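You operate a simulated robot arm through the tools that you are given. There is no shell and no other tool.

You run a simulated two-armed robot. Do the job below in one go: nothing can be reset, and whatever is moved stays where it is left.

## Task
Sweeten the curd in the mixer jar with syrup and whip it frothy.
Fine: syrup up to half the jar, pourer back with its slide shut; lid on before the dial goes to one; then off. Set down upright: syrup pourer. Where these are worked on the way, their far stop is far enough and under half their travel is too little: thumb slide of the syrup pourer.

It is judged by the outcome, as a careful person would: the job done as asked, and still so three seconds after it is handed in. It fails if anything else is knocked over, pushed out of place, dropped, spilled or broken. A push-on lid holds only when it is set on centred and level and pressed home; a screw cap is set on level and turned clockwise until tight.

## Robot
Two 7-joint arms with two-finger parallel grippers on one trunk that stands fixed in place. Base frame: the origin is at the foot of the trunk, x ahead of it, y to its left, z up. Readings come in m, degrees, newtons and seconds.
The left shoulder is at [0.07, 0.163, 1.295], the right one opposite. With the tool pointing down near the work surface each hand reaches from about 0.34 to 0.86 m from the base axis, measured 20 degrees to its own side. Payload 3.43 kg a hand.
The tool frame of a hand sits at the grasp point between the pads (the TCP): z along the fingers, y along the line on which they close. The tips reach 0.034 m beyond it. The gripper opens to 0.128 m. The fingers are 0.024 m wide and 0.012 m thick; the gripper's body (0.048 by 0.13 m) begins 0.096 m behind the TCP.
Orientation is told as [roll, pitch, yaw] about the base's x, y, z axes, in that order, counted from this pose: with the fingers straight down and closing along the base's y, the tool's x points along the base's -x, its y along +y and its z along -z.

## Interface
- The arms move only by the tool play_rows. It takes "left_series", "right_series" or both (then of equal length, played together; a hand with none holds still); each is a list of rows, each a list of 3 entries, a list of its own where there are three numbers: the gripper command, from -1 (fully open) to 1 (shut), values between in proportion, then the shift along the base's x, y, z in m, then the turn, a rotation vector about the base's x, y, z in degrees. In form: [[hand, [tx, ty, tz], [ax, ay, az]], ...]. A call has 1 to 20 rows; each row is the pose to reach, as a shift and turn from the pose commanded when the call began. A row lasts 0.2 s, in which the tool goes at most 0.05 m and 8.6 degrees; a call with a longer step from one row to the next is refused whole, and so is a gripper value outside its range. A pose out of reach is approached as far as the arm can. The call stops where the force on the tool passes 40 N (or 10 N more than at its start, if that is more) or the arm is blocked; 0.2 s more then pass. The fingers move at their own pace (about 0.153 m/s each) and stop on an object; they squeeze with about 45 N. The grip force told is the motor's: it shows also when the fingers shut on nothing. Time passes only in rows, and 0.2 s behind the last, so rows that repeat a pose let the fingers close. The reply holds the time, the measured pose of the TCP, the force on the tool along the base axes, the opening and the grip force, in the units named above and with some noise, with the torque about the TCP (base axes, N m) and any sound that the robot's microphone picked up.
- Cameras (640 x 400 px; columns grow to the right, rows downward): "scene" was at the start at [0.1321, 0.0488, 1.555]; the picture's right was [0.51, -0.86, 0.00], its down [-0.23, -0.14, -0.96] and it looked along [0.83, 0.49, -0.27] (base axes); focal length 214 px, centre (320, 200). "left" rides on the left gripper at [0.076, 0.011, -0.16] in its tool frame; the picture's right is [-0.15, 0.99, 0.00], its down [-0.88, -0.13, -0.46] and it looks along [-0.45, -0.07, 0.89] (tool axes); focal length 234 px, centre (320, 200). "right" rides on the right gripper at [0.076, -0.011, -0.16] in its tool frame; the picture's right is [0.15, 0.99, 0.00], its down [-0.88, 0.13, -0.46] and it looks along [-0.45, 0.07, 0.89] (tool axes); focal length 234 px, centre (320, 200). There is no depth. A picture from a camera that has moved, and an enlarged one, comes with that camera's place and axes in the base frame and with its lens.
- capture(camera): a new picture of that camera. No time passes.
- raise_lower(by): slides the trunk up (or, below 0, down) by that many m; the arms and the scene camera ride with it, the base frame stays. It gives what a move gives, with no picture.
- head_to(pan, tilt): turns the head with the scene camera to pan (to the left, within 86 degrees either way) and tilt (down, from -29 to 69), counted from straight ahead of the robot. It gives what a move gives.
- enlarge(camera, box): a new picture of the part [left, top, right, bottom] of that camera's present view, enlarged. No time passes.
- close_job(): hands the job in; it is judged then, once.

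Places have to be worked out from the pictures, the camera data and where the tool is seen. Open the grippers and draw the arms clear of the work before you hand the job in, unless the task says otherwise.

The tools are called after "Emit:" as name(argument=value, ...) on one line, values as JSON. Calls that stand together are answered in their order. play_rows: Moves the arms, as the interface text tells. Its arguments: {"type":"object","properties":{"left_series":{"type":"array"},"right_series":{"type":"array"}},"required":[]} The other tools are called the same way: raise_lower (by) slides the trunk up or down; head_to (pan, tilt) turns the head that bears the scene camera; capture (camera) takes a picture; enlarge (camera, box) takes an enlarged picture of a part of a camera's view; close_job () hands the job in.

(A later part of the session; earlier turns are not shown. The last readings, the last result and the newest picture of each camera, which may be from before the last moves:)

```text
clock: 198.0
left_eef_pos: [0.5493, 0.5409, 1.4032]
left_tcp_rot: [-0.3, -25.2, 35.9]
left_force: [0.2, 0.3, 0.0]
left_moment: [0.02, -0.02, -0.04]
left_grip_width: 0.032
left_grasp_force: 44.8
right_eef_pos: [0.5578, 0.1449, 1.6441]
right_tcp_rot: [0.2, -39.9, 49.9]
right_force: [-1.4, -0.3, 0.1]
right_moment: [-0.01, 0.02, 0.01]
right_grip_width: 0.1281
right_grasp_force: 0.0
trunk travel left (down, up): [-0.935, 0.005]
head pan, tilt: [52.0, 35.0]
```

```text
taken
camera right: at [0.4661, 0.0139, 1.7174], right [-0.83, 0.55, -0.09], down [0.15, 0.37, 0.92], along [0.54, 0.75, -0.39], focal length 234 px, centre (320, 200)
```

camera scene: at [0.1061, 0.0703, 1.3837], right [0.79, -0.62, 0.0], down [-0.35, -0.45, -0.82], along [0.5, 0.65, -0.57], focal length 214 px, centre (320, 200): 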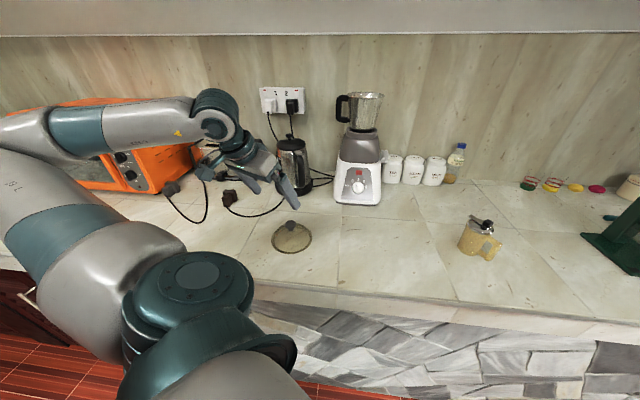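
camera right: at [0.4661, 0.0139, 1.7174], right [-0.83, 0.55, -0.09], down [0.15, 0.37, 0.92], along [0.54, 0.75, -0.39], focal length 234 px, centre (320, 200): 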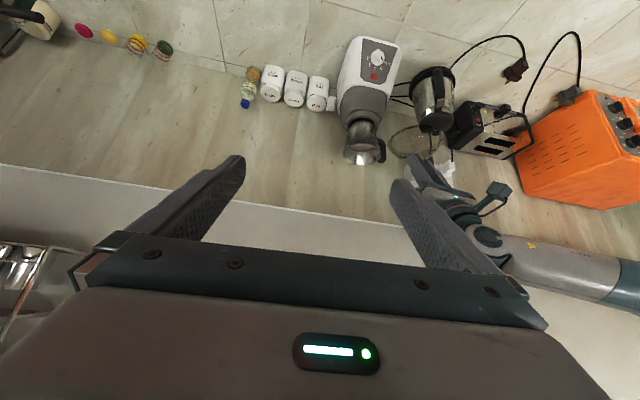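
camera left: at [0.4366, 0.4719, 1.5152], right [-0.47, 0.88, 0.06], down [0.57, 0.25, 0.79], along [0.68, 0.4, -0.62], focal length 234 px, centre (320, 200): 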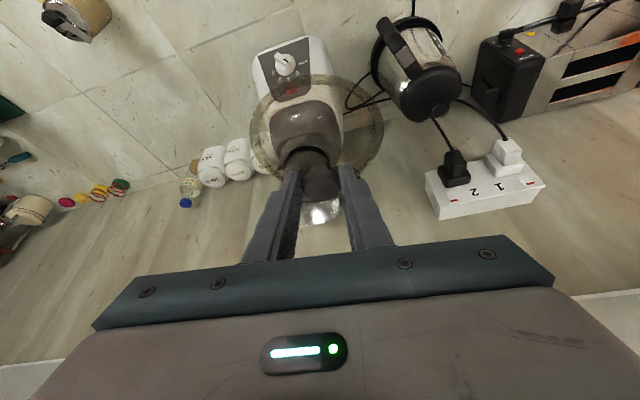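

From here jar, lid and hand are all in view. I move the lid over the jar, its underside about 5 cm above the rim.

Emit:
play_rows(left_series=[[1, [0.039, 0.016, 0], [0, 0, 0]], [1, [0.078, 0.033, 0], [0, 0, 0]], [1, [0.117, 0.049, 0], [0, 0, 0]], [1, [0.156, 0.066, 0], [0, 0, 0]], [1, [0.195, 0.082, 0], [0, 0, 0]], [1, [0.195, 0.082, 0], [0, 0, 0]]])

Emit:
enlarge(camera="right", box=[310, 100, 430, 200])

Emit:
capture(camera="left")

Emit:
enlarge(camera="left", box=[220, 60, 420, 260])

```text
clock: 199.4
left_eef_pos: [0.7447, 0.6249, 1.4024]
left_tcp_rot: [-0.3, -25.0, 35.8]
left_force: [0.5, 0.1, -0.9]
left_moment: [0.0, 0.02, 0.0]
left_grip_width: 0.0322
left_grasp_force: 45.4
right_eef_pos: [0.5581, 0.1478, 1.644]
right_tcp_rot: [0.1, -39.9, 49.8]
right_force: [0.0, -0.9, 0.1]
right_moment: [-0.01, -0.03, 0.0]
right_grip_width: 0.1281
right_grasp_force: 0.1
trunk travel left (down, up): [-0.935, 0.005]
head pan, tilt: [52.0, 35.0]
```

```text
4.00 times, centred on (370, 150) of right
camera zoom: at [0.4657, 0.0156, 1.7176], right [-0.83, 0.55, -0.09], down [0.15, 0.38, 0.91], along [0.54, 0.75, -0.39], focal length 937 px, centre (120, 400)
```

zoom: 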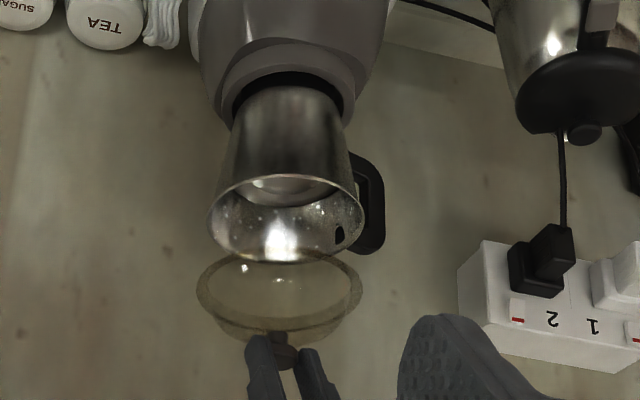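

```text
taken
camera left: at [0.6275, 0.5551, 1.5147], right [-0.47, 0.88, 0.06], down [0.56, 0.25, 0.79], along [0.68, 0.4, -0.61], focal length 234 px, centre (320, 200)
```

left: 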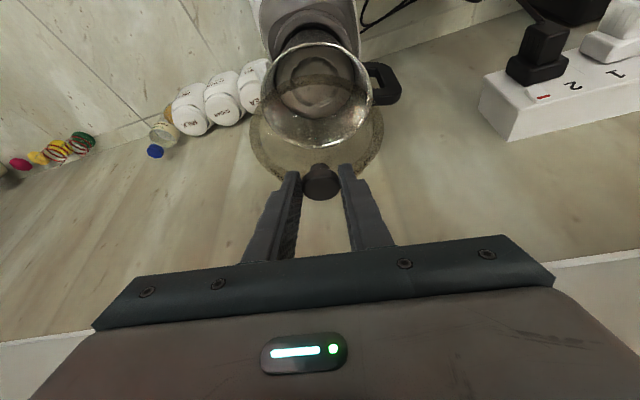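

```text
2.00 times, centred on (320, 160) of left
camera zoom: at [0.6275, 0.5551, 1.5147], right [-0.47, 0.88, 0.06], down [0.56, 0.25, 0.79], along [0.68, 0.4, -0.61], focal length 468 px, centre (320, 280)
```

zoom: 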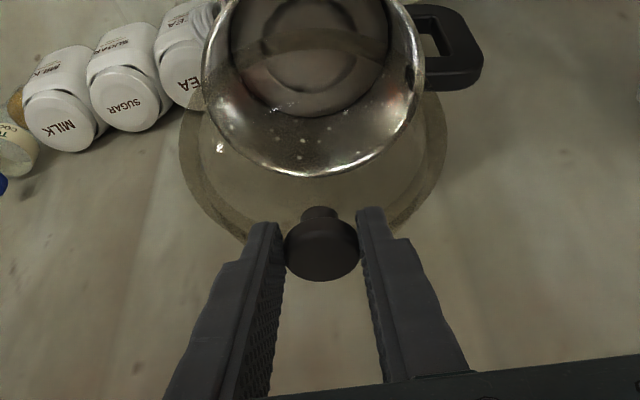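

Both views agree to within a few millimetres; the lid should go about 4 mm to the left (+y). I correct that and lower the lid to about 1 cm above the rim for a finer check.

Emit:
play_rows(left_series=[[1, [-0.001, 0.0037, -0.015], [0, 0, 0]], [1, [-0.001, 0.0037, -0.03], [0, 0, 0]], [1, [-0.001, 0.0037, -0.04], [0, 0, 0]], [1, [-0.001, 0.0037, -0.04], [0, 0, 0]]])

Emit:
enlarge(camera="right", box=[325, 120, 405, 190])

Emit:
enlarge(camera="left", box=[220, 60, 420, 220])

Emit:
enlarge(camera="scene", box=[300, 100, 420, 220])

```text
clock: 200.4
left_eef_pos: [0.7458, 0.6279, 1.3614]
left_tcp_rot: [-0.5, -25.2, 36.0]
left_force: [0.8, 0.2, -0.6]
left_moment: [0.01, 0.02, -0.01]
left_grip_width: 0.0322
left_grasp_force: 45.0
right_eef_pos: [0.5596, 0.1469, 1.6436]
right_tcp_rot: [0.2, -39.9, 50.0]
right_force: [-0.4, 0.4, 0.5]
right_moment: [-0.01, 0.01, -0.01]
right_grip_width: 0.1281
right_grasp_force: 0.1
trunk travel left (down, up): [-0.935, 0.005]
head pan, tilt: [52.0, 35.0]
```

```text
5.71 times, centred on (365, 155) of right
camera zoom: at [0.4661, 0.0159, 1.7175], right [-0.83, 0.55, -0.09], down [0.15, 0.38, 0.91], along [0.54, 0.75, -0.39], focal length 1338 px, centre (63, 457)
```

zoom: 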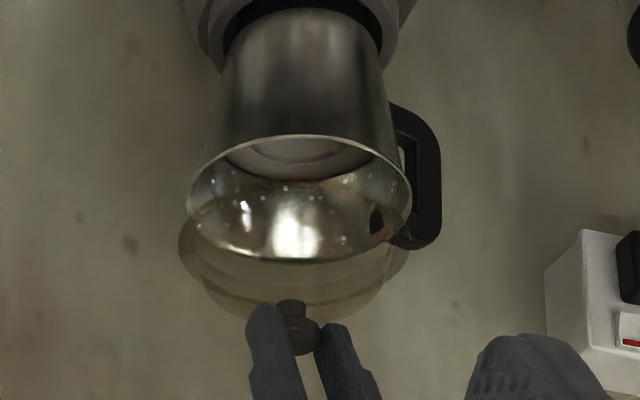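

```text
2.50 times, centred on (320, 140) of left
camera zoom: at [0.6278, 0.558, 1.4749], right [-0.47, 0.88, 0.06], down [0.56, 0.25, 0.79], along [0.68, 0.4, -0.61], focal length 585 px, centre (320, 350)
```

zoom: 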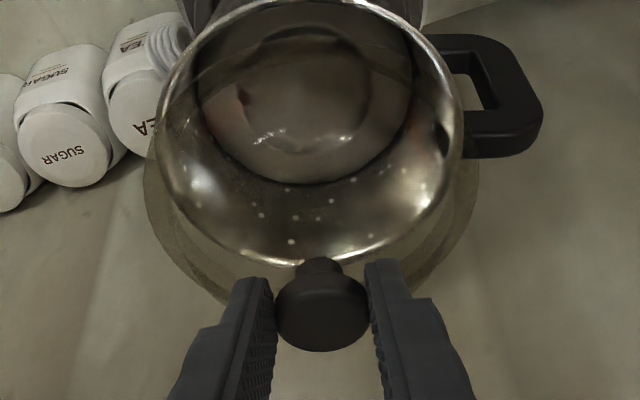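

```text
3.33 times, centred on (360, 160) of scene
camera zoom: at [0.1063, 0.0707, 1.6837], right [0.79, -0.62, 0.0], down [-0.35, -0.45, -0.82], along [0.5, 0.65, -0.57], focal length 715 px, centre (187, 333)
```

zoom: 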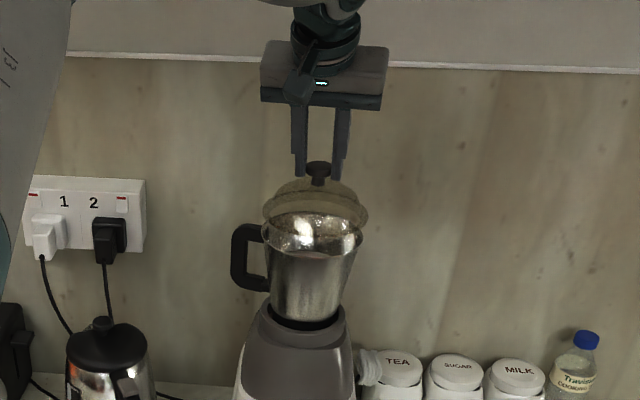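

The head camera also sees lid and jar well now; I enlarge that view and the side view to compare their centres.

Emit:
enlarge(camera="scene", box=[330, 135, 390, 185])

Emit:
enlarge(camera="right", box=[340, 130, 390, 180])

```text
8.00 times, centred on (360, 160) of scene
camera zoom: at [0.1063, 0.0707, 1.6837], right [0.79, -0.62, 0.0], down [-0.35, -0.45, -0.82], along [0.5, 0.65, -0.57], focal length 1716 px, centre (0, 520)
```

zoom: 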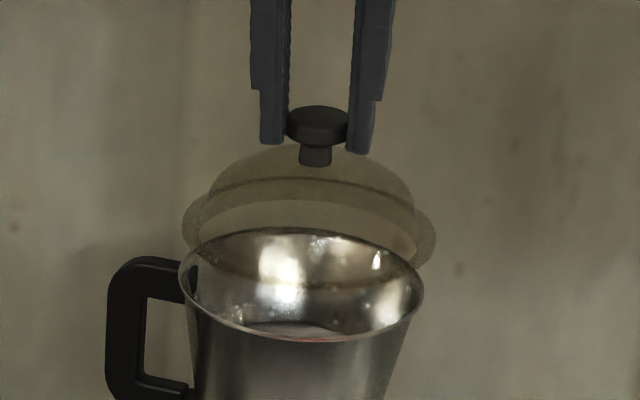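

```text
8.00 times, centred on (365, 155) of right
camera zoom: at [0.4661, 0.0159, 1.7175], right [-0.83, 0.55, -0.09], down [0.15, 0.38, 0.91], along [0.54, 0.75, -0.39], focal length 1873 px, centre (-40, 560)
```

zoom: 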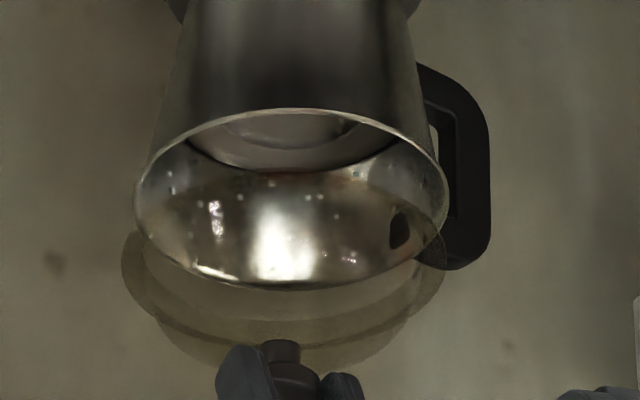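

Across the head's line of sight the lid is within about 2 mm. I correct that and lower another 12 mm, watching the force.

Emit:
play_rows(left_series=[[1, [-0.0016, 0.0012, -0.004], [0, 0, 0]], [1, [-0.0016, 0.0012, -0.008], [0, 0, 0]], [1, [-0.0016, 0.0012, -0.012], [0, 0, 0]], [1, [-0.0016, 0.0012, -0.012], [0, 0, 0]]])

Emit:
enlarge(camera="scene", box=[330, 135, 390, 185])

Emit:
enlarge(camera="right", box=[340, 130, 390, 180])

Emit:
enlarge(camera="left", box=[220, 50, 420, 220])

```text
clock: 201.4
left_eef_pos: [0.7415, 0.6288, 1.3502]
left_tcp_rot: [-0.4, -25.1, 36.1]
left_force: [-0.8, -0.8, -0.3]
left_moment: [-0.02, 0.0, -0.02]
left_grip_width: 0.0321
left_grasp_force: 45.1
right_eef_pos: [0.5584, 0.1467, 1.6443]
right_tcp_rot: [0.2, -39.9, 50.0]
right_force: [-0.3, -0.3, -0.4]
right_moment: [-0.01, 0.0, 0.0]
right_grip_width: 0.1276
right_grasp_force: 0.0
trunk travel left (down, up): [-0.935, 0.005]
head pan, tilt: [52.0, 35.0]
```

```text
8.00 times, centred on (360, 160) of scene
camera zoom: at [0.1063, 0.0707, 1.6837], right [0.79, -0.62, 0.0], down [-0.35, -0.45, -0.82], along [0.5, 0.65, -0.57], focal length 1716 px, centre (0, 520)
```

zoom: 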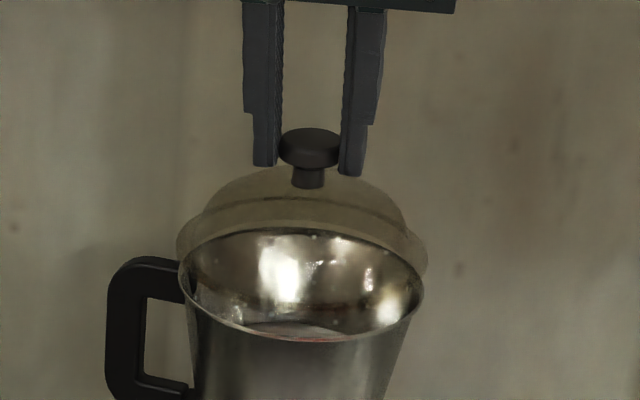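

```text
8.00 times, centred on (365, 155) of right
camera zoom: at [0.4661, 0.0159, 1.7175], right [-0.83, 0.55, -0.09], down [0.15, 0.38, 0.91], along [0.54, 0.75, -0.39], focal length 1873 px, centre (-40, 560)
```

zoom: 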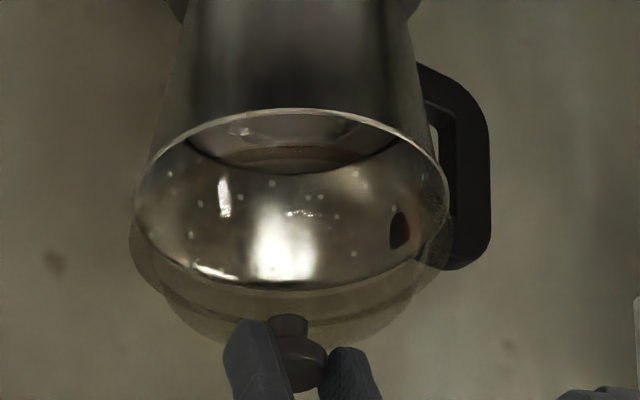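

```text
2.35 times, centred on (320, 135) of left
camera zoom: at [0.6254, 0.5591, 1.4629], right [-0.47, 0.88, 0.06], down [0.56, 0.25, 0.79], along [0.68, 0.4, -0.61], focal length 551 px, centre (320, 353)
```

zoom: 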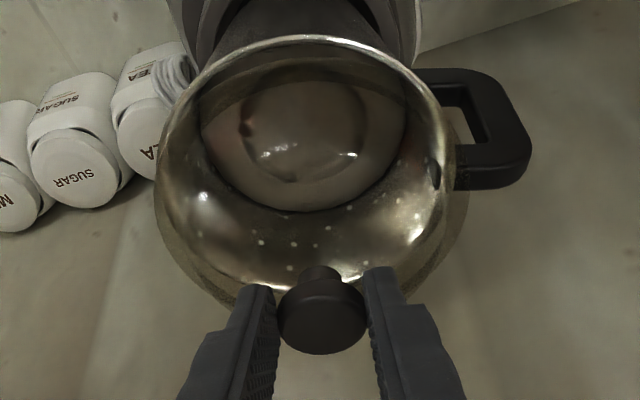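

All three views now agree that the lid is centred to within about 2 mm and level. I lower it in small steps until it meets the jar.

Emit:
play_rows(left_series=[[1, [0, 0, -0.004], [0, 0, 0]], [1, [0, 0, -0.008], [0, 0, 0]], [1, [0, 0, -0.011], [0, 0, 0]], [1, [0, 0, -0.011], [0, 0, 0]]])

Emit:
enlarge(camera="scene", box=[330, 135, 390, 185])

```text
clock: 202.4
left_eef_pos: [0.7429, 0.6289, 1.339]
left_tcp_rot: [-0.4, -25.1, 36.0]
left_force: [-0.1, 0.5, -0.3]
left_moment: [-0.01, 0.0, -0.01]
left_grip_width: 0.0323
left_grasp_force: 44.7
right_eef_pos: [0.5587, 0.1462, 1.6444]
right_tcp_rot: [0.3, -39.9, 50.0]
right_force: [0.2, -0.4, -0.3]
right_moment: [0.01, 0.01, -0.02]
right_grip_width: 0.1282
right_grasp_force: 0.0
trunk travel left (down, up): [-0.935, 0.005]
head pan, tilt: [52.0, 35.0]
```

```text
8.00 times, centred on (360, 160) of scene
camera zoom: at [0.1063, 0.0705, 1.6837], right [0.79, -0.62, 0.0], down [-0.35, -0.45, -0.82], along [0.5, 0.65, -0.57], focal length 1716 px, centre (0, 520)
```

zoom: 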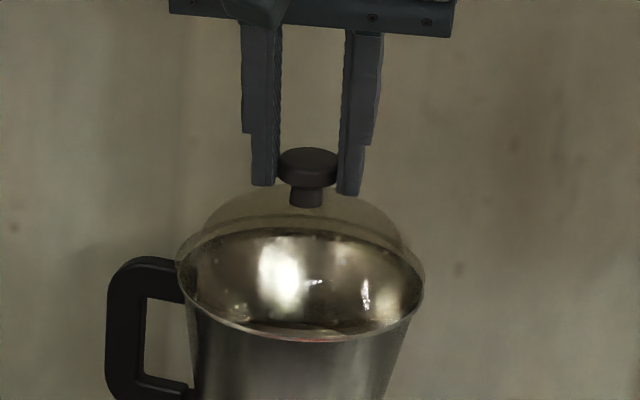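

Still no contact and well centred (lid 175–426 px, jar 178–424 px). I go on down in 3 mm steps.

Emit:
play_rows(left_series=[[1, [0, 0, -0.003], [0, 0, 0]], [1, [0, 0, -0.006], [0, 0, 0]], [1, [0, 0, -0.006], [0, 0, 0]]])

Emit:
enlarge(camera="scene", box=[330, 135, 390, 185])

```text
clock: 203.2
left_eef_pos: [0.7419, 0.6282, 1.3363]
left_tcp_rot: [-0.4, -25.3, 36.0]
left_force: [0.5, -0.8, 8.7]
left_moment: [0.43, -0.23, 0.01]
left_grip_width: 0.0324
left_grasp_force: 45.0
right_eef_pos: [0.5571, 0.1444, 1.6445]
right_tcp_rot: [0.2, -40.0, 49.9]
right_force: [-0.6, 0.5, 0.7]
right_moment: [0.01, 0.02, 0.02]
right_grip_width: 0.1281
right_grasp_force: 0.1
trunk travel left (down, up): [-0.935, 0.005]
head pan, tilt: [52.0, 35.0]
heard: snap
```

```text
8.00 times, centred on (360, 160) of scene
camera zoom: at [0.1048, 0.0687, 1.684], right [0.79, -0.62, 0.0], down [-0.35, -0.45, -0.82], along [0.5, 0.65, -0.57], focal length 1716 px, centre (0, 520)
```

zoom: 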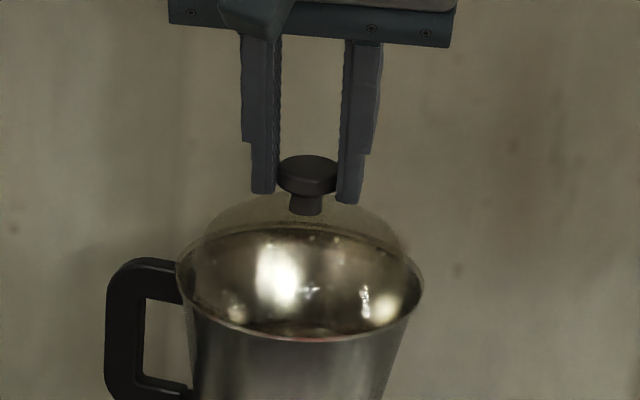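

A snap was heard and the force rose to about 9 N: the lid has clicked on. I press a little more to be sure it is home.

Emit:
play_rows(left_series=[[1, [0, 0, -0.002], [0, 0, 0]], [1, [0, 0, -0.004], [0, 0, 0]], [1, [0, 0, -0.004], [0, 0, 0]]])

```text
clock: 204.0
left_eef_pos: [0.7405, 0.6267, 1.3362]
left_tcp_rot: [-0.5, -25.6, 35.9]
left_force: [7.3, 4.8, 32.4]
left_moment: [0.54, -0.5, 0.12]
left_grip_width: 0.0323
left_grasp_force: 45.1
right_eef_pos: [0.5551, 0.1425, 1.6457]
right_tcp_rot: [0.1, -40.2, 49.9]
right_force: [0.6, -0.4, -0.5]
right_moment: [-0.02, -0.01, -0.01]
right_grip_width: 0.1282
right_grasp_force: 0.0
trunk travel left (down, up): [-0.935, 0.005]
head pan, tilt: [52.0, 35.0]
```

It is solid at 32 N with no further movement, so the lid is home. I ease off, open the fingers and withdraw along the tool axis.

Emit:
play_rows(left_series=[[1, [0, 0, 0.004], [0, 0, 0]], [1, [0, 0, 0.005], [0, 0, 0]], [0.3, [0, 0, 0.005], [0, 0, 0]], [0.0, [0, 0, 0.005], [0, 0, 0]], [0.0, [-0.006, -0.004, 0.02], [0, 0, 0]], [0.0, [-0.018, -0.013, 0.05], [0, 0, 0]], [0.0, [-0.033, -0.024, 0.09], [0, 0, 0]], [0.0, [-0.049, -0.036, 0.13], [0, 0, 0]]])

Emit:
capture(camera="left")

Emit:
enlarge(camera="scene", box=[320, 125, 400, 225])

Emit:
enlarge(camera="right", box=[325, 115, 405, 175])

```text
clock: 205.8
left_eef_pos: [0.6895, 0.5939, 1.4609]
left_tcp_rot: [-0.3, -25.0, 35.9]
left_force: [-0.1, 0.4, 0.0]
left_moment: [0.05, -0.01, 0.01]
left_grip_width: 0.064
left_grasp_force: 0.1
right_eef_pos: [0.5567, 0.1445, 1.6439]
right_tcp_rot: [0.1, -40.1, 50.0]
right_force: [1.2, -0.2, 0.3]
right_moment: [0.03, -0.03, -0.01]
right_grip_width: 0.1282
right_grasp_force: 0.0
trunk travel left (down, up): [-0.935, 0.005]
head pan, tilt: [52.0, 35.0]
```

```text
taken
camera left: at [0.5736, 0.5232, 1.5726], right [-0.47, 0.88, 0.06], down [0.56, 0.25, 0.79], along [0.68, 0.4, -0.61], focal length 234 px, centre (320, 200)
```

left: 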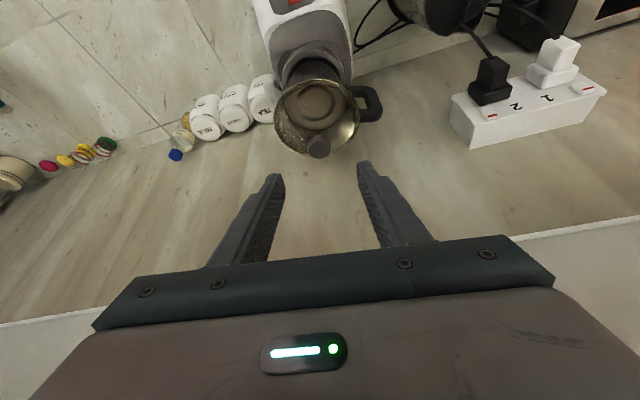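

```text
4.00 times, centred on (360, 175) of scene
camera zoom: at [0.104, 0.0688, 1.6839], right [0.79, -0.62, 0.0], down [-0.35, -0.45, -0.82], along [0.5, 0.65, -0.57], focal length 858 px, centre (160, 300)
```

zoom: 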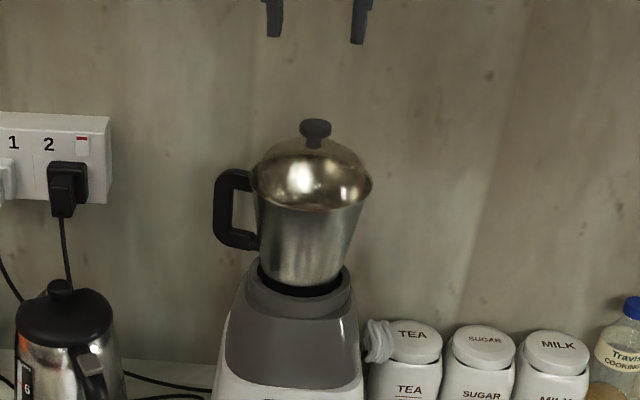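

```text
6.67 times, centred on (365, 145) of right
camera zoom: at [0.4637, 0.014, 1.7182], right [-0.83, 0.55, -0.09], down [0.15, 0.38, 0.92], along [0.54, 0.75, -0.39], focal length 1561 px, centre (20, 567)
```

zoom: 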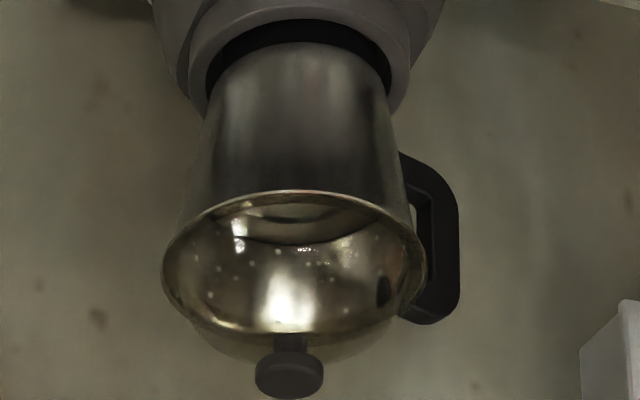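

The lid sits level on the jar. Now for the dial: I draw the left hand back from the jar.

Emit:
play_rows(left_series=[[0.0, [-0.035, -0.03, 0.005], [0, 0, 0]], [0.0, [-0.07, -0.06, 0.005], [0, 0, 0]], [-0.3, [-0.105, -0.09, 0.0], [0, 0, 0]], [-0.3, [-0.14, -0.12, 0.0], [0, 0, 0]], [-0.3, [-0.17, -0.145, 0.0], [0, 0, 0]]])

```text
clock: 207.0
left_eef_pos: [0.5201, 0.4463, 1.4606]
left_tcp_rot: [-0.3, -25.2, 36.0]
left_force: [-0.3, 0.0, -0.6]
left_moment: [0.0, -0.02, 0.0]
left_grip_width: 0.0834
left_grasp_force: 0.0
right_eef_pos: [0.555, 0.1456, 1.6451]
right_tcp_rot: [0.0, -40.0, 50.0]
right_force: [0.0, 0.4, -0.4]
right_moment: [0.02, -0.04, -0.02]
right_grip_width: 0.1279
right_grasp_force: 0.1
trunk travel left (down, up): [-0.935, 0.005]
head pan, tilt: [52.0, 35.0]
```

Next I pitch the left hand nearly horizontal (fingers 20° down), facing the mixer front.

Emit:
play_rows(left_series=[[-0.3, [0.01, 0.005, 0], [4.4, -6.1, 0]], [-0.3, [0.02, 0.01, 0], [8.8, -12.1, 0]], [-0.3, [0.03, 0.015, 0], [13.2, -18.2, 0]], [-0.3, [0.04, 0.02, 0], [17.7, -24.3, 0]], [-0.3, [0.04, 0.02, 0], [22.1, -30.3, 0]], [-0.3, [0.04, 0.02, 0], [26.5, -36.4, 0]]])

Emit:
raise_lower(by=-0.4)

Emit:
capture(camera="left")

Emit:
capture(camera="right")

```text
clock: 208.4
left_eef_pos: [0.5639, 0.4691, 1.4589]
left_tcp_rot: [-0.5, -70.2, 36.0]
left_force: [0.3, -0.3, -0.7]
left_moment: [0.02, -0.01, 0.01]
left_grip_width: 0.0833
left_grasp_force: 0.2
right_eef_pos: [0.5583, 0.1463, 1.6437]
right_tcp_rot: [0.2, -39.9, 49.9]
right_force: [0.0, 0.2, 0.4]
right_moment: [-0.01, 0.02, 0.0]
right_grip_width: 0.1279
right_grasp_force: 0.1
trunk travel left (down, up): [-0.935, 0.005]
head pan, tilt: [52.0, 35.0]
```

```text
clock: 212.2
left_eef_pos: [0.5624, 0.4683, 1.059]
left_tcp_rot: [-0.2, -70.1, 35.8]
left_force: [-0.1, 0.4, 0.5]
left_moment: [-0.02, 0.01, 0.01]
left_grip_width: 0.0835
left_grasp_force: 0.2
right_eef_pos: [0.5577, 0.1453, 1.245]
right_tcp_rot: [0.1, -39.9, 50.0]
right_force: [-0.3, 0.3, 0.5]
right_moment: [0.02, 0.02, 0.01]
right_grip_width: 0.1279
right_grasp_force: 0.1
trunk travel left (down, up): [-0.535, 0.405]
head pan, tilt: [52.0, 35.0]
```

```text
taken
camera left: at [0.4141, 0.3755, 1.0422], right [-0.54, 0.83, 0.14], down [-0.03, -0.18, 0.98], along [0.84, 0.52, 0.12], focal length 234 px, centre (320, 200)
```

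left: 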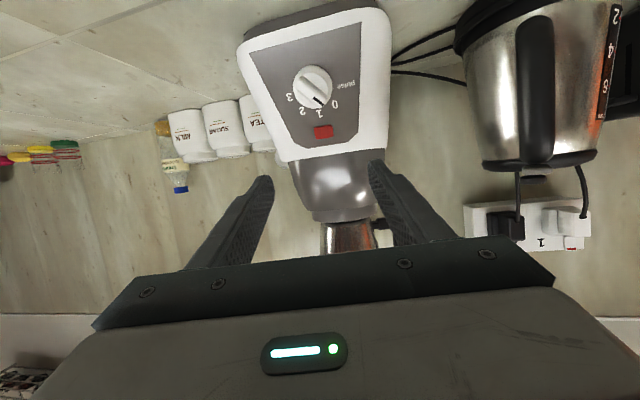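

```text
taken
camera right: at [0.4657, 0.0157, 1.3177], right [-0.83, 0.55, -0.09], down [0.15, 0.38, 0.91], along [0.54, 0.75, -0.39], focal length 234 px, centre (320, 200)
```

right: 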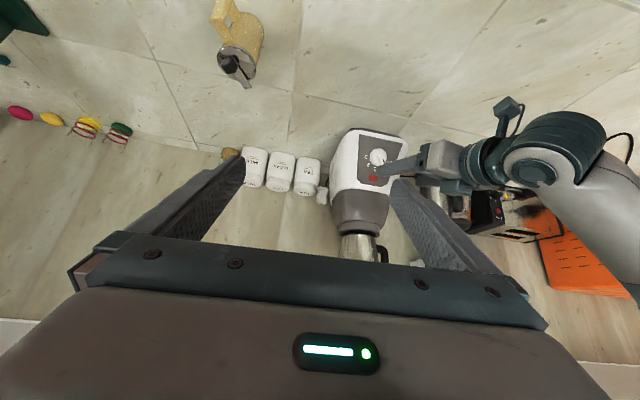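

Both wrist cameras see the dial. I enlarge it from each.

Emit:
enlarge(camera="left", box=[270, 50, 370, 150])

Emit:
enlarge(camera="right", box=[350, 135, 400, 185])

Emit:
enlarge(camera="scene", box=[320, 140, 420, 220])

```text
4.00 times, centred on (320, 100) of left
camera zoom: at [0.4141, 0.3755, 1.0422], right [-0.54, 0.83, 0.14], down [-0.03, -0.18, 0.98], along [0.84, 0.52, 0.12], focal length 937 px, centre (320, 600)
```

zoom: 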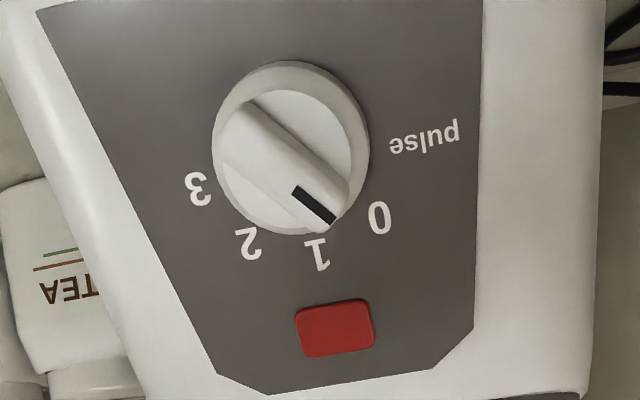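

```text
8.00 times, centred on (375, 160) of right
camera zoom: at [0.4657, 0.0157, 1.3177], right [-0.83, 0.55, -0.09], down [0.15, 0.38, 0.91], along [0.54, 0.75, -0.39], focal length 1873 px, centre (-120, 520)
```

zoom: 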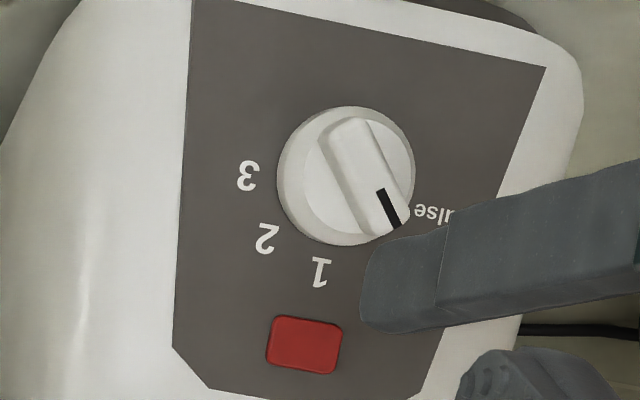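

```text
5.00 times, centred on (370, 180) of scene
camera zoom: at [0.106, 0.0704, 1.2837], right [0.79, -0.62, 0.0], down [-0.35, -0.45, -0.82], along [0.5, 0.65, -0.57], focal length 1072 px, centre (70, 300)
```

zoom: 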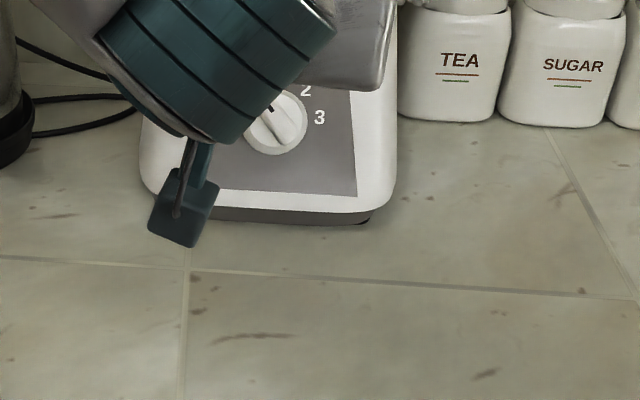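

From the two views the dial centre is at about (0.663, 0.541, 0.943), on a panel facing azimuth 225° and leaning back roughly 27°, pointer on 0; "1" is one step (about 38°) clockwise. I line the left hand up with the dial axis, first direction, then roll.

Emit:
play_rows(left_series=[[-0.3, [0.012, 0.002, -0.02], [-2.5, 2.5, 4.6]], [-0.3, [0.024, 0.0, -0.04], [-4.95, 4.95, 9.2]], [-0.3, [0.024, 0.0, -0.06], [-4.95, 4.95, 9.2]]])

```text
clock: 213.1
left_eef_pos: [0.5863, 0.4702, 0.9969]
left_tcp_rot: [-1.6, -63.1, 46.3]
left_force: [0.5, -0.1, 0.3]
left_moment: [-0.04, 0.0, 0.0]
left_grip_width: 0.0832
left_grasp_force: 0.0
right_eef_pos: [0.5591, 0.1486, 1.2438]
right_tcp_rot: [0.1, -39.9, 49.9]
right_force: [0.1, 0.1, 1.2]
right_moment: [-0.03, 0.02, -0.02]
right_grip_width: 0.1279
right_grasp_force: 0.1
trunk travel left (down, up): [-0.535, 0.405]
head pan, tilt: [52.0, 35.0]
```

Now the roll by 38° so the fingers will straddle the dial's grip bar.

Emit:
play_rows(left_series=[[-0.3, [0.0005, -0.0006, 0], [-4.8, -4.8, 3.45]], [-0.3, [0.001, -0.0012, 0], [-9.6, -9.6, 6.9]], [-0.3, [0.0015, -0.002, 0], [-14.3, -14.3, 10.35]], [-0.3, [0.002, -0.0026, 0], [-19.1, -19.1, 13.8]], [-0.3, [0.0026, -0.0033, -0.001], [-23.9, -23.9, 17.25]]])

Emit:
capture(camera="left")

Emit:
enlarge(camera="left", box=[220, 70, 420, 220])

Emit:
enlarge(camera="right", box=[335, 120, 415, 190])

```text
clock: 214.2
left_eef_pos: [0.5885, 0.4663, 0.9975]
left_tcp_rot: [-51.3, -44.3, 105.5]
left_force: [0.4, -0.3, -0.1]
left_moment: [0.02, -0.03, -0.02]
left_grip_width: 0.0835
left_grasp_force: 0.0
right_eef_pos: [0.5577, 0.1469, 1.2439]
right_tcp_rot: [0.1, -40.0, 50.0]
right_force: [-0.4, 0.3, 0.2]
right_moment: [-0.01, -0.02, 0.0]
right_grip_width: 0.1279
right_grasp_force: 0.1
trunk travel left (down, up): [-0.535, 0.405]
head pan, tilt: [52.0, 35.0]
```

```text
taken
camera left: at [0.4947, 0.317, 1.0102], right [-0.77, 0.45, -0.45], down [-0.36, 0.27, 0.89], along [0.53, 0.85, -0.05], focal length 234 px, centre (320, 200)
```

left: 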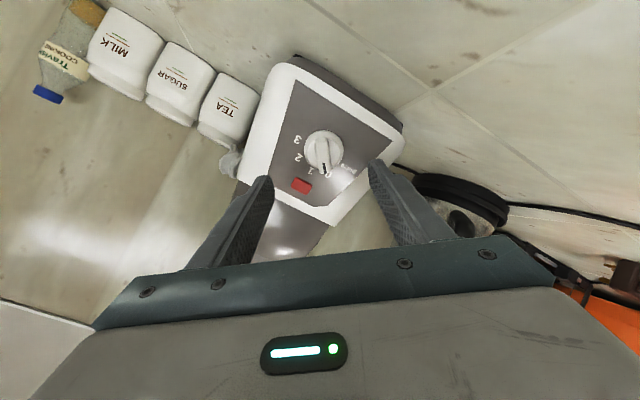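

```text
2.67 times, centred on (320, 145) of left
camera zoom: at [0.4947, 0.317, 1.0102], right [-0.77, 0.45, -0.45], down [-0.36, 0.27, 0.89], along [0.53, 0.85, -0.05], focal length 624 px, centre (320, 347)
```

zoom: 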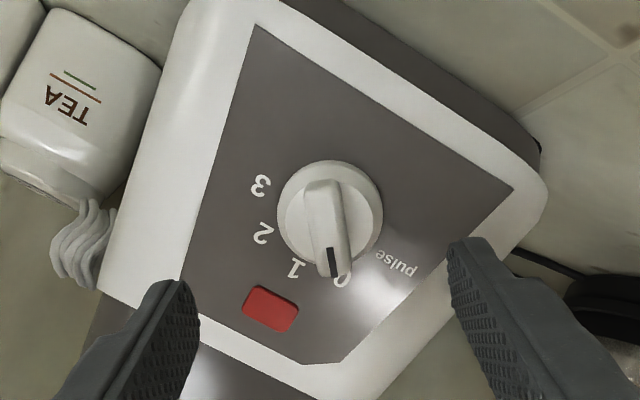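

```text
5.71 times, centred on (375, 155) of right
camera zoom: at [0.4659, 0.0158, 1.3175], right [-0.83, 0.55, -0.09], down [0.15, 0.38, 0.91], along [0.54, 0.75, -0.39], focal length 1338 px, centre (6, 457)
```

zoom: 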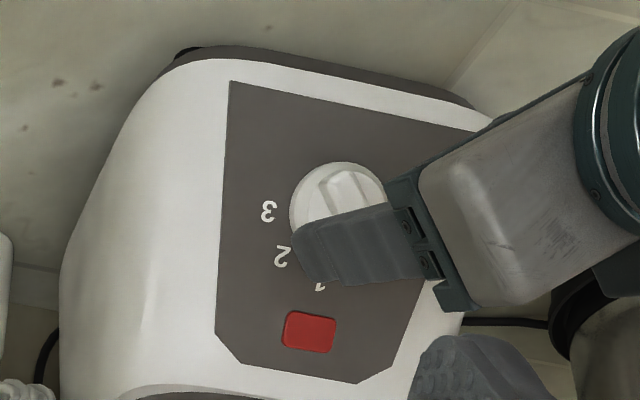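

The bar lies 10° off the hand's plane and about 4 mm to one side. I correct roll and position before closing in.

Emit:
play_rows(left_series=[[-0.3, [-0.002, 0.001, -0.001], [-3.2, -3.15, 2.24]], [-0.3, [-0.0035, 0.002, -0.002], [-6.35, -6.29, 4.475]], [0.1, [-0.0035, 0.002, -0.002], [-6.35, -6.29, 4.475]]])

Emit:
enlarge(camera="left", box=[220, 70, 420, 220])

```text
clock: 215.1
left_eef_pos: [0.5859, 0.4672, 0.9937]
left_tcp_rot: [-56.2, -36.3, 113.3]
left_force: [-0.8, 0.4, 0.0]
left_moment: [0.0, -0.02, -0.01]
left_grip_width: 0.0578
left_grasp_force: 0.0
right_eef_pos: [0.559, 0.1476, 1.2439]
right_tcp_rot: [0.1, -39.9, 50.0]
right_force: [-0.1, 0.7, 0.8]
right_moment: [-0.02, -0.02, 0.02]
right_grip_width: 0.1279
right_grasp_force: 0.1
trunk travel left (down, up): [-0.535, 0.405]
head pan, tilt: [52.0, 35.0]
```

```text
2.67 times, centred on (320, 145) of left
camera zoom: at [0.5014, 0.3132, 1.0144], right [-0.74, 0.34, -0.58], down [-0.48, 0.34, 0.81], along [0.47, 0.88, -0.09], focal length 624 px, centre (320, 347)
```

zoom: 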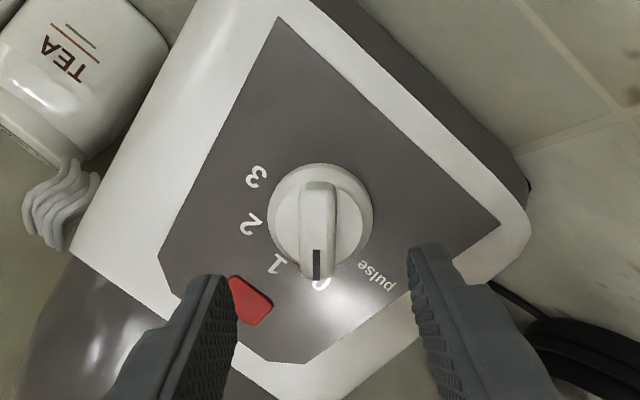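

Now the bar is square between the fingers and centred. I advance 5 cm along the dial axis with the fingers open to 0.058 m.

Emit:
play_rows(left_series=[[0.1, [0.0159, 0.0157, -0.0112], [0, 0, 0]], [0.1, [0.0318, 0.0315, -0.0224], [0, 0, 0]], [0.1, [0.0318, 0.0315, -0.0224], [0, 0, 0]]])

Emit:
enlarge(camera="left", box=[220, 80, 420, 230])

Emit:
enlarge(camera="right", box=[335, 120, 415, 190])

```text
clock: 215.8
left_eef_pos: [0.6168, 0.498, 0.9748]
left_tcp_rot: [-56.2, -36.3, 113.2]
left_force: [0.9, -0.3, -0.2]
left_moment: [-0.02, 0.04, -0.01]
left_grip_width: 0.0577
left_grasp_force: 0.1
right_eef_pos: [0.5573, 0.1459, 1.2434]
right_tcp_rot: [0.1, -39.8, 50.1]
right_force: [0.1, 0.4, 0.1]
right_moment: [0.01, -0.01, -0.02]
right_grip_width: 0.128
right_grasp_force: 0.0
trunk travel left (down, up): [-0.535, 0.405]
head pan, tilt: [52.0, 35.0]
```

```text
2.67 times, centred on (320, 155) of left
camera zoom: at [0.5334, 0.3445, 0.9936], right [-0.74, 0.34, -0.58], down [-0.48, 0.34, 0.81], along [0.47, 0.88, -0.09], focal length 624 px, centre (320, 320)
```

zoom: 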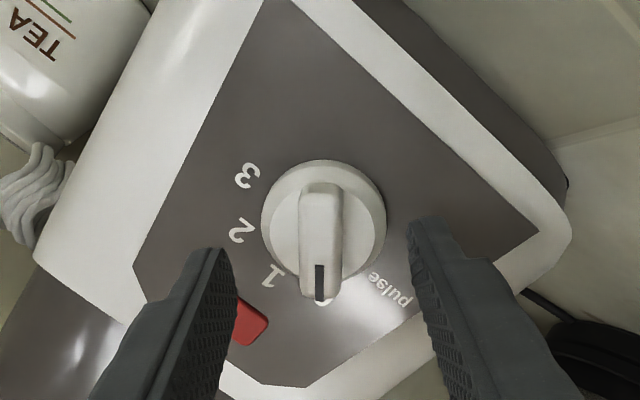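

```text
5.71 times, centred on (375, 155) of right
camera zoom: at [0.4655, 0.0154, 1.3177], right [-0.83, 0.55, -0.09], down [0.15, 0.38, 0.91], along [0.54, 0.75, -0.39], focal length 1338 px, centre (6, 457)
```

zoom: 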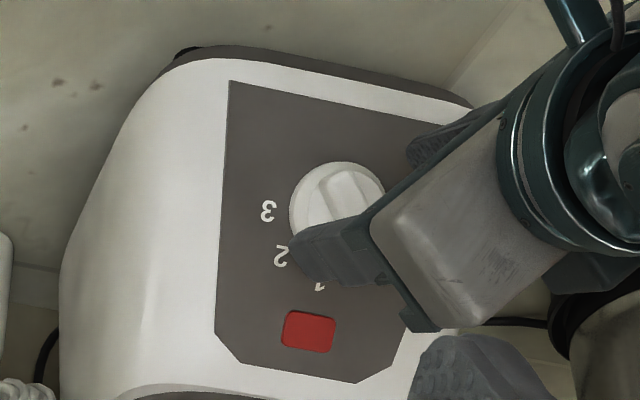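

Still centred. I advance 2 cm more.

Emit:
play_rows(left_series=[[0.1, [0.0064, 0.0063, -0.0045], [0, 0, 0]], [0.1, [0.0127, 0.0126, -0.009], [0, 0, 0]], [0.1, [0.0127, 0.0126, -0.009], [0, 0, 0]]])

Emit:
enlarge(camera="left", box=[220, 80, 420, 230])

Emit:
enlarge(camera="right", box=[335, 120, 415, 190])

```text
clock: 216.7
left_eef_pos: [0.6303, 0.5117, 0.9647]
left_tcp_rot: [-56.2, -36.4, 113.2]
left_force: [-0.6, 0.6, -0.1]
left_moment: [-0.01, 0.02, 0.0]
left_grip_width: 0.0575
left_grasp_force: 0.1
right_eef_pos: [0.5582, 0.1467, 1.244]
right_tcp_rot: [0.1, -39.9, 50.0]
right_force: [0.1, 0.1, 0.2]
right_moment: [0.03, 0.01, -0.01]
right_grip_width: 0.128
right_grasp_force: 0.0
trunk travel left (down, up): [-0.535, 0.405]
head pan, tilt: [52.0, 35.0]
```

```text
2.67 times, centred on (320, 155) of left
camera zoom: at [0.5461, 0.3572, 0.984], right [-0.74, 0.34, -0.58], down [-0.48, 0.34, 0.81], along [0.47, 0.88, -0.09], focal length 624 px, centre (320, 320)
```

zoom: 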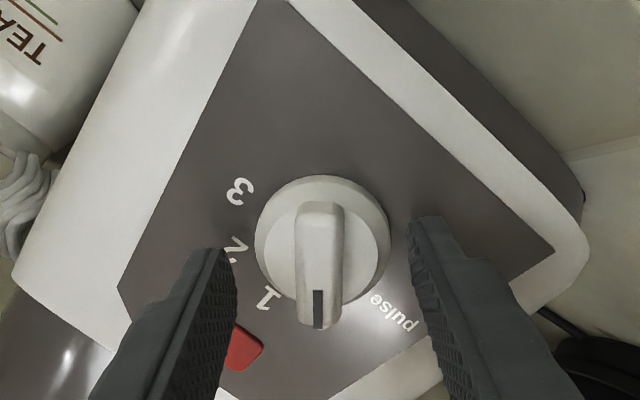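

```text
5.71 times, centred on (375, 155) of right
camera zoom: at [0.4657, 0.0157, 1.3176], right [-0.83, 0.55, -0.09], down [0.15, 0.38, 0.91], along [0.54, 0.75, -0.39], focal length 1338 px, centre (6, 457)
```

zoom: 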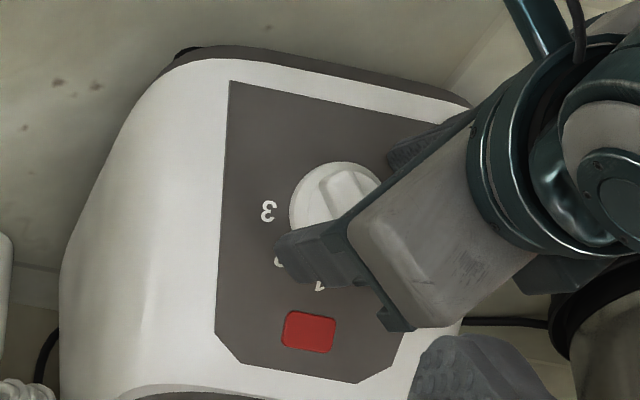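

The tips are now about 14 mm short of the dial's skirt. I advance 1 cm more, then close on the bar.

Emit:
play_rows(left_series=[[0.1, [0.0032, 0.0032, -0.0022], [0, 0, 0]], [0.1, [0.0064, 0.0063, -0.0045], [0, 0, 0]], [0.1, [0.0064, 0.0063, -0.0045], [0, 0, 0]]])

Emit:
enlarge(camera="left", box=[240, 100, 400, 230])

```text
clock: 217.4
left_eef_pos: [0.6369, 0.517, 0.9585]
left_tcp_rot: [-56.2, -36.3, 113.2]
left_force: [0.7, -0.8, 0.2]
left_moment: [-0.01, 0.0, -0.04]
left_grip_width: 0.0577
left_grasp_force: 0.0
right_eef_pos: [0.5598, 0.1468, 1.2433]
right_tcp_rot: [0.1, -39.8, 50.0]
right_force: [-0.4, 0.5, -0.2]
right_moment: [-0.01, 0.01, 0.01]
right_grip_width: 0.128
right_grasp_force: 0.0
trunk travel left (down, up): [-0.535, 0.405]
head pan, tilt: [52.0, 35.0]
```

```text
3.08 times, centred on (320, 165) of left
camera zoom: at [0.5528, 0.3638, 0.9794], right [-0.74, 0.34, -0.58], down [-0.48, 0.34, 0.81], along [0.47, 0.88, -0.09], focal length 720 px, centre (320, 308)
```

zoom: 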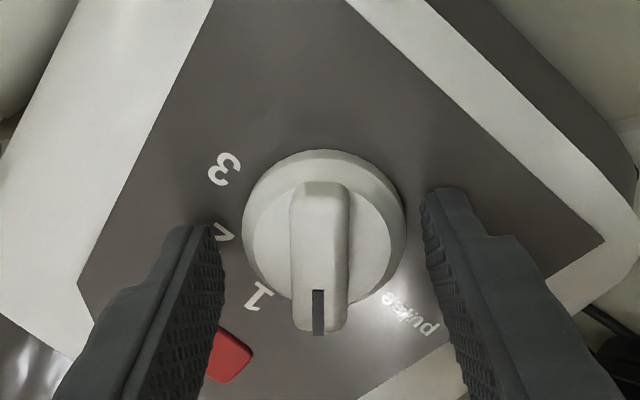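

The fingers flank the bar evenly. I close on it.

Emit:
play_rows(left_series=[[0.4, [0, 0, 0], [0, 0, 0]], [0.7, [0, 0, 0], [0, 0, 0]], [1, [0, 0, 0], [0, 0, 0]], [1, [0, 0, 0], [0, 0, 0]], [1, [0, 0, 0], [0, 0, 0]]])

Emit:
enlarge(camera="left", box=[240, 100, 400, 230])

```text
clock: 218.7
left_eef_pos: [0.6363, 0.5174, 0.9593]
left_tcp_rot: [-56.1, -36.2, 113.0]
left_force: [-7.5, -1.6, -6.1]
left_moment: [0.02, 0.47, 0.58]
left_grip_width: 0.0462
left_grasp_force: 44.6
right_eef_pos: [0.5584, 0.1473, 1.2432]
right_tcp_rot: [0.0, -39.9, 50.0]
right_force: [-0.5, 0.2, 0.8]
right_moment: [-0.01, 0.02, -0.03]
right_grip_width: 0.128
right_grasp_force: 0.1
trunk travel left (down, up): [-0.535, 0.405]
head pan, tilt: [52.0, 35.0]
```

```text
3.08 times, centred on (320, 165) of left
camera zoom: at [0.5522, 0.3641, 0.9788], right [-0.74, 0.34, -0.58], down [-0.48, 0.34, 0.81], along [0.47, 0.88, -0.09], focal length 720 px, centre (320, 308)
```

zoom: 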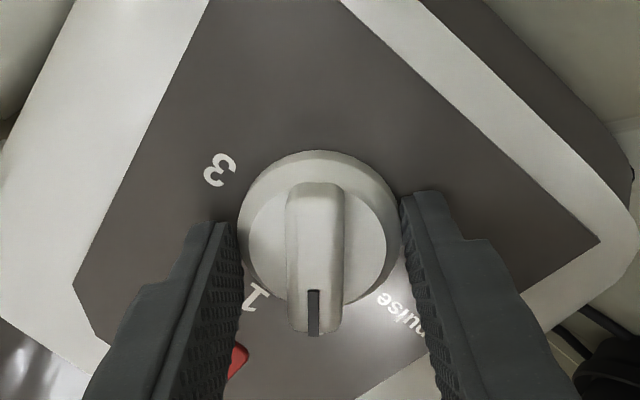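

The fingers have closed on the dial's round skirt (0.046 m), which gives a firm centred hold. I turn the dial clockwise by 40° to "1".

Emit:
play_rows(left_series=[[1, [0, 0, 0], [5.08, 5.03, -3.58]], [1, [0, 0, 0], [10.16, 10.06, -7.16]], [1, [0, 0, 0], [15.24, 15.1, -10.74]], [1, [0, 0, 0], [20.3, 20.1, -14.3]], [1, [0, 0, 0], [25.4, 25.2, -17.9]], [1, [0, 0, 0], [25.4, 25.2, -17.9]]])

Emit:
enlarge(camera="left", box=[240, 100, 400, 230])

Emit:
enlarge(camera="right", box=[335, 120, 415, 190])

```text
clock: 220.1
left_eef_pos: [0.6382, 0.5184, 0.9585]
left_tcp_rot: [-16.3, -62.2, 63.1]
left_force: [-3.9, 0.7, -3.0]
left_moment: [-0.22, 0.03, -0.18]
left_grip_width: 0.0462
left_grasp_force: 45.6
right_eef_pos: [0.5585, 0.1478, 1.2438]
right_tcp_rot: [0.1, -40.0, 50.0]
right_force: [-0.2, 0.6, 0.3]
right_moment: [-0.02, -0.01, -0.02]
right_grip_width: 0.1279
right_grasp_force: 0.0
trunk travel left (down, up): [-0.535, 0.405]
head pan, tilt: [52.0, 35.0]
```

```text
3.08 times, centred on (320, 165) of left
camera zoom: at [0.5124, 0.3932, 0.9628], right [-0.7, 0.71, 0.0], down [-0.01, -0.01, 1.0], along [0.71, 0.7, 0.01], focal length 720 px, centre (320, 308)
```

zoom: 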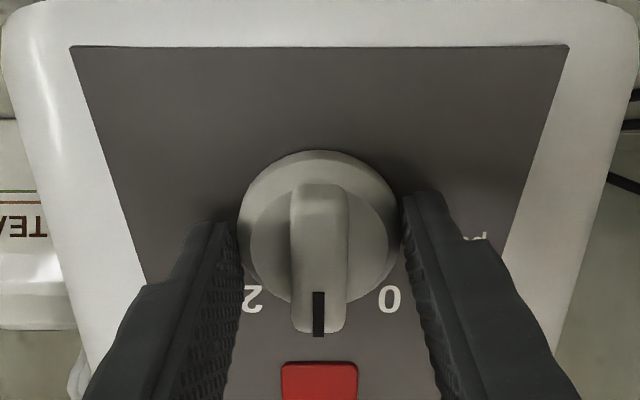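

```text
5.71 times, centred on (375, 155) of right
camera zoom: at [0.4658, 0.0162, 1.3176], right [-0.83, 0.55, -0.09], down [0.15, 0.38, 0.91], along [0.54, 0.75, -0.39], focal length 1338 px, centre (6, 457)
```

zoom: 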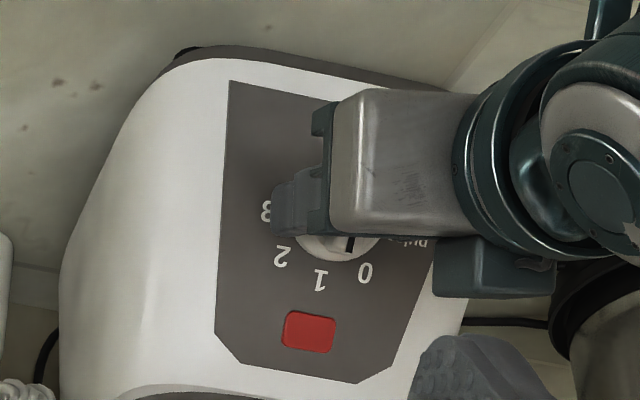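

The pointer now stands on "1". I hold it there for a couple of seconds and listen for the motor.

Emit:
play_rows(left_series=[[1, [0, 0, 0], [0, 0, 0]], [1, [0, 0, 0], [0, 0, 0]], [1, [0, 0, 0], [0, 0, 0]], [1, [0, 0, 0], [0, 0, 0]], [1, [0, 0, 0], [0, 0, 0]], [1, [0, 0, 0], [0, 0, 0]], [1, [0, 0, 0], [0, 0, 0]], [1, [0, 0, 0], [0, 0, 0]]])

Emit:
enlarge(camera="scene", box=[310, 90, 430, 200])

```text
clock: 221.8
left_eef_pos: [0.6366, 0.5188, 0.9596]
left_tcp_rot: [-16.6, -62.1, 63.4]
left_force: [1.5, 3.2, 1.3]
left_moment: [0.25, -0.08, 0.15]
left_grip_width: 0.046
left_grasp_force: 45.6
right_eef_pos: [0.5585, 0.1467, 1.2431]
right_tcp_rot: [0.1, -39.9, 50.0]
right_force: [0.4, -0.1, -0.7]
right_moment: [0.0, 0.01, -0.02]
right_grip_width: 0.1281
right_grasp_force: 0.0
trunk travel left (down, up): [-0.535, 0.405]
head pan, tilt: [52.0, 35.0]
```

```text
3.64 times, centred on (370, 145) of scene
camera zoom: at [0.1061, 0.0708, 1.2837], right [0.79, -0.62, 0.0], down [-0.35, -0.45, -0.82], along [0.5, 0.65, -0.57], focal length 780 px, centre (138, 400)
```

zoom: 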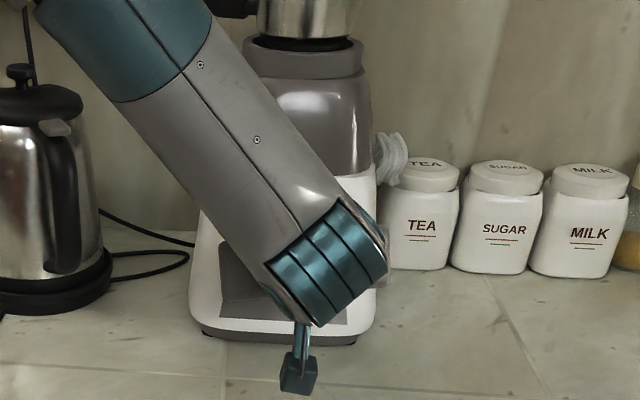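

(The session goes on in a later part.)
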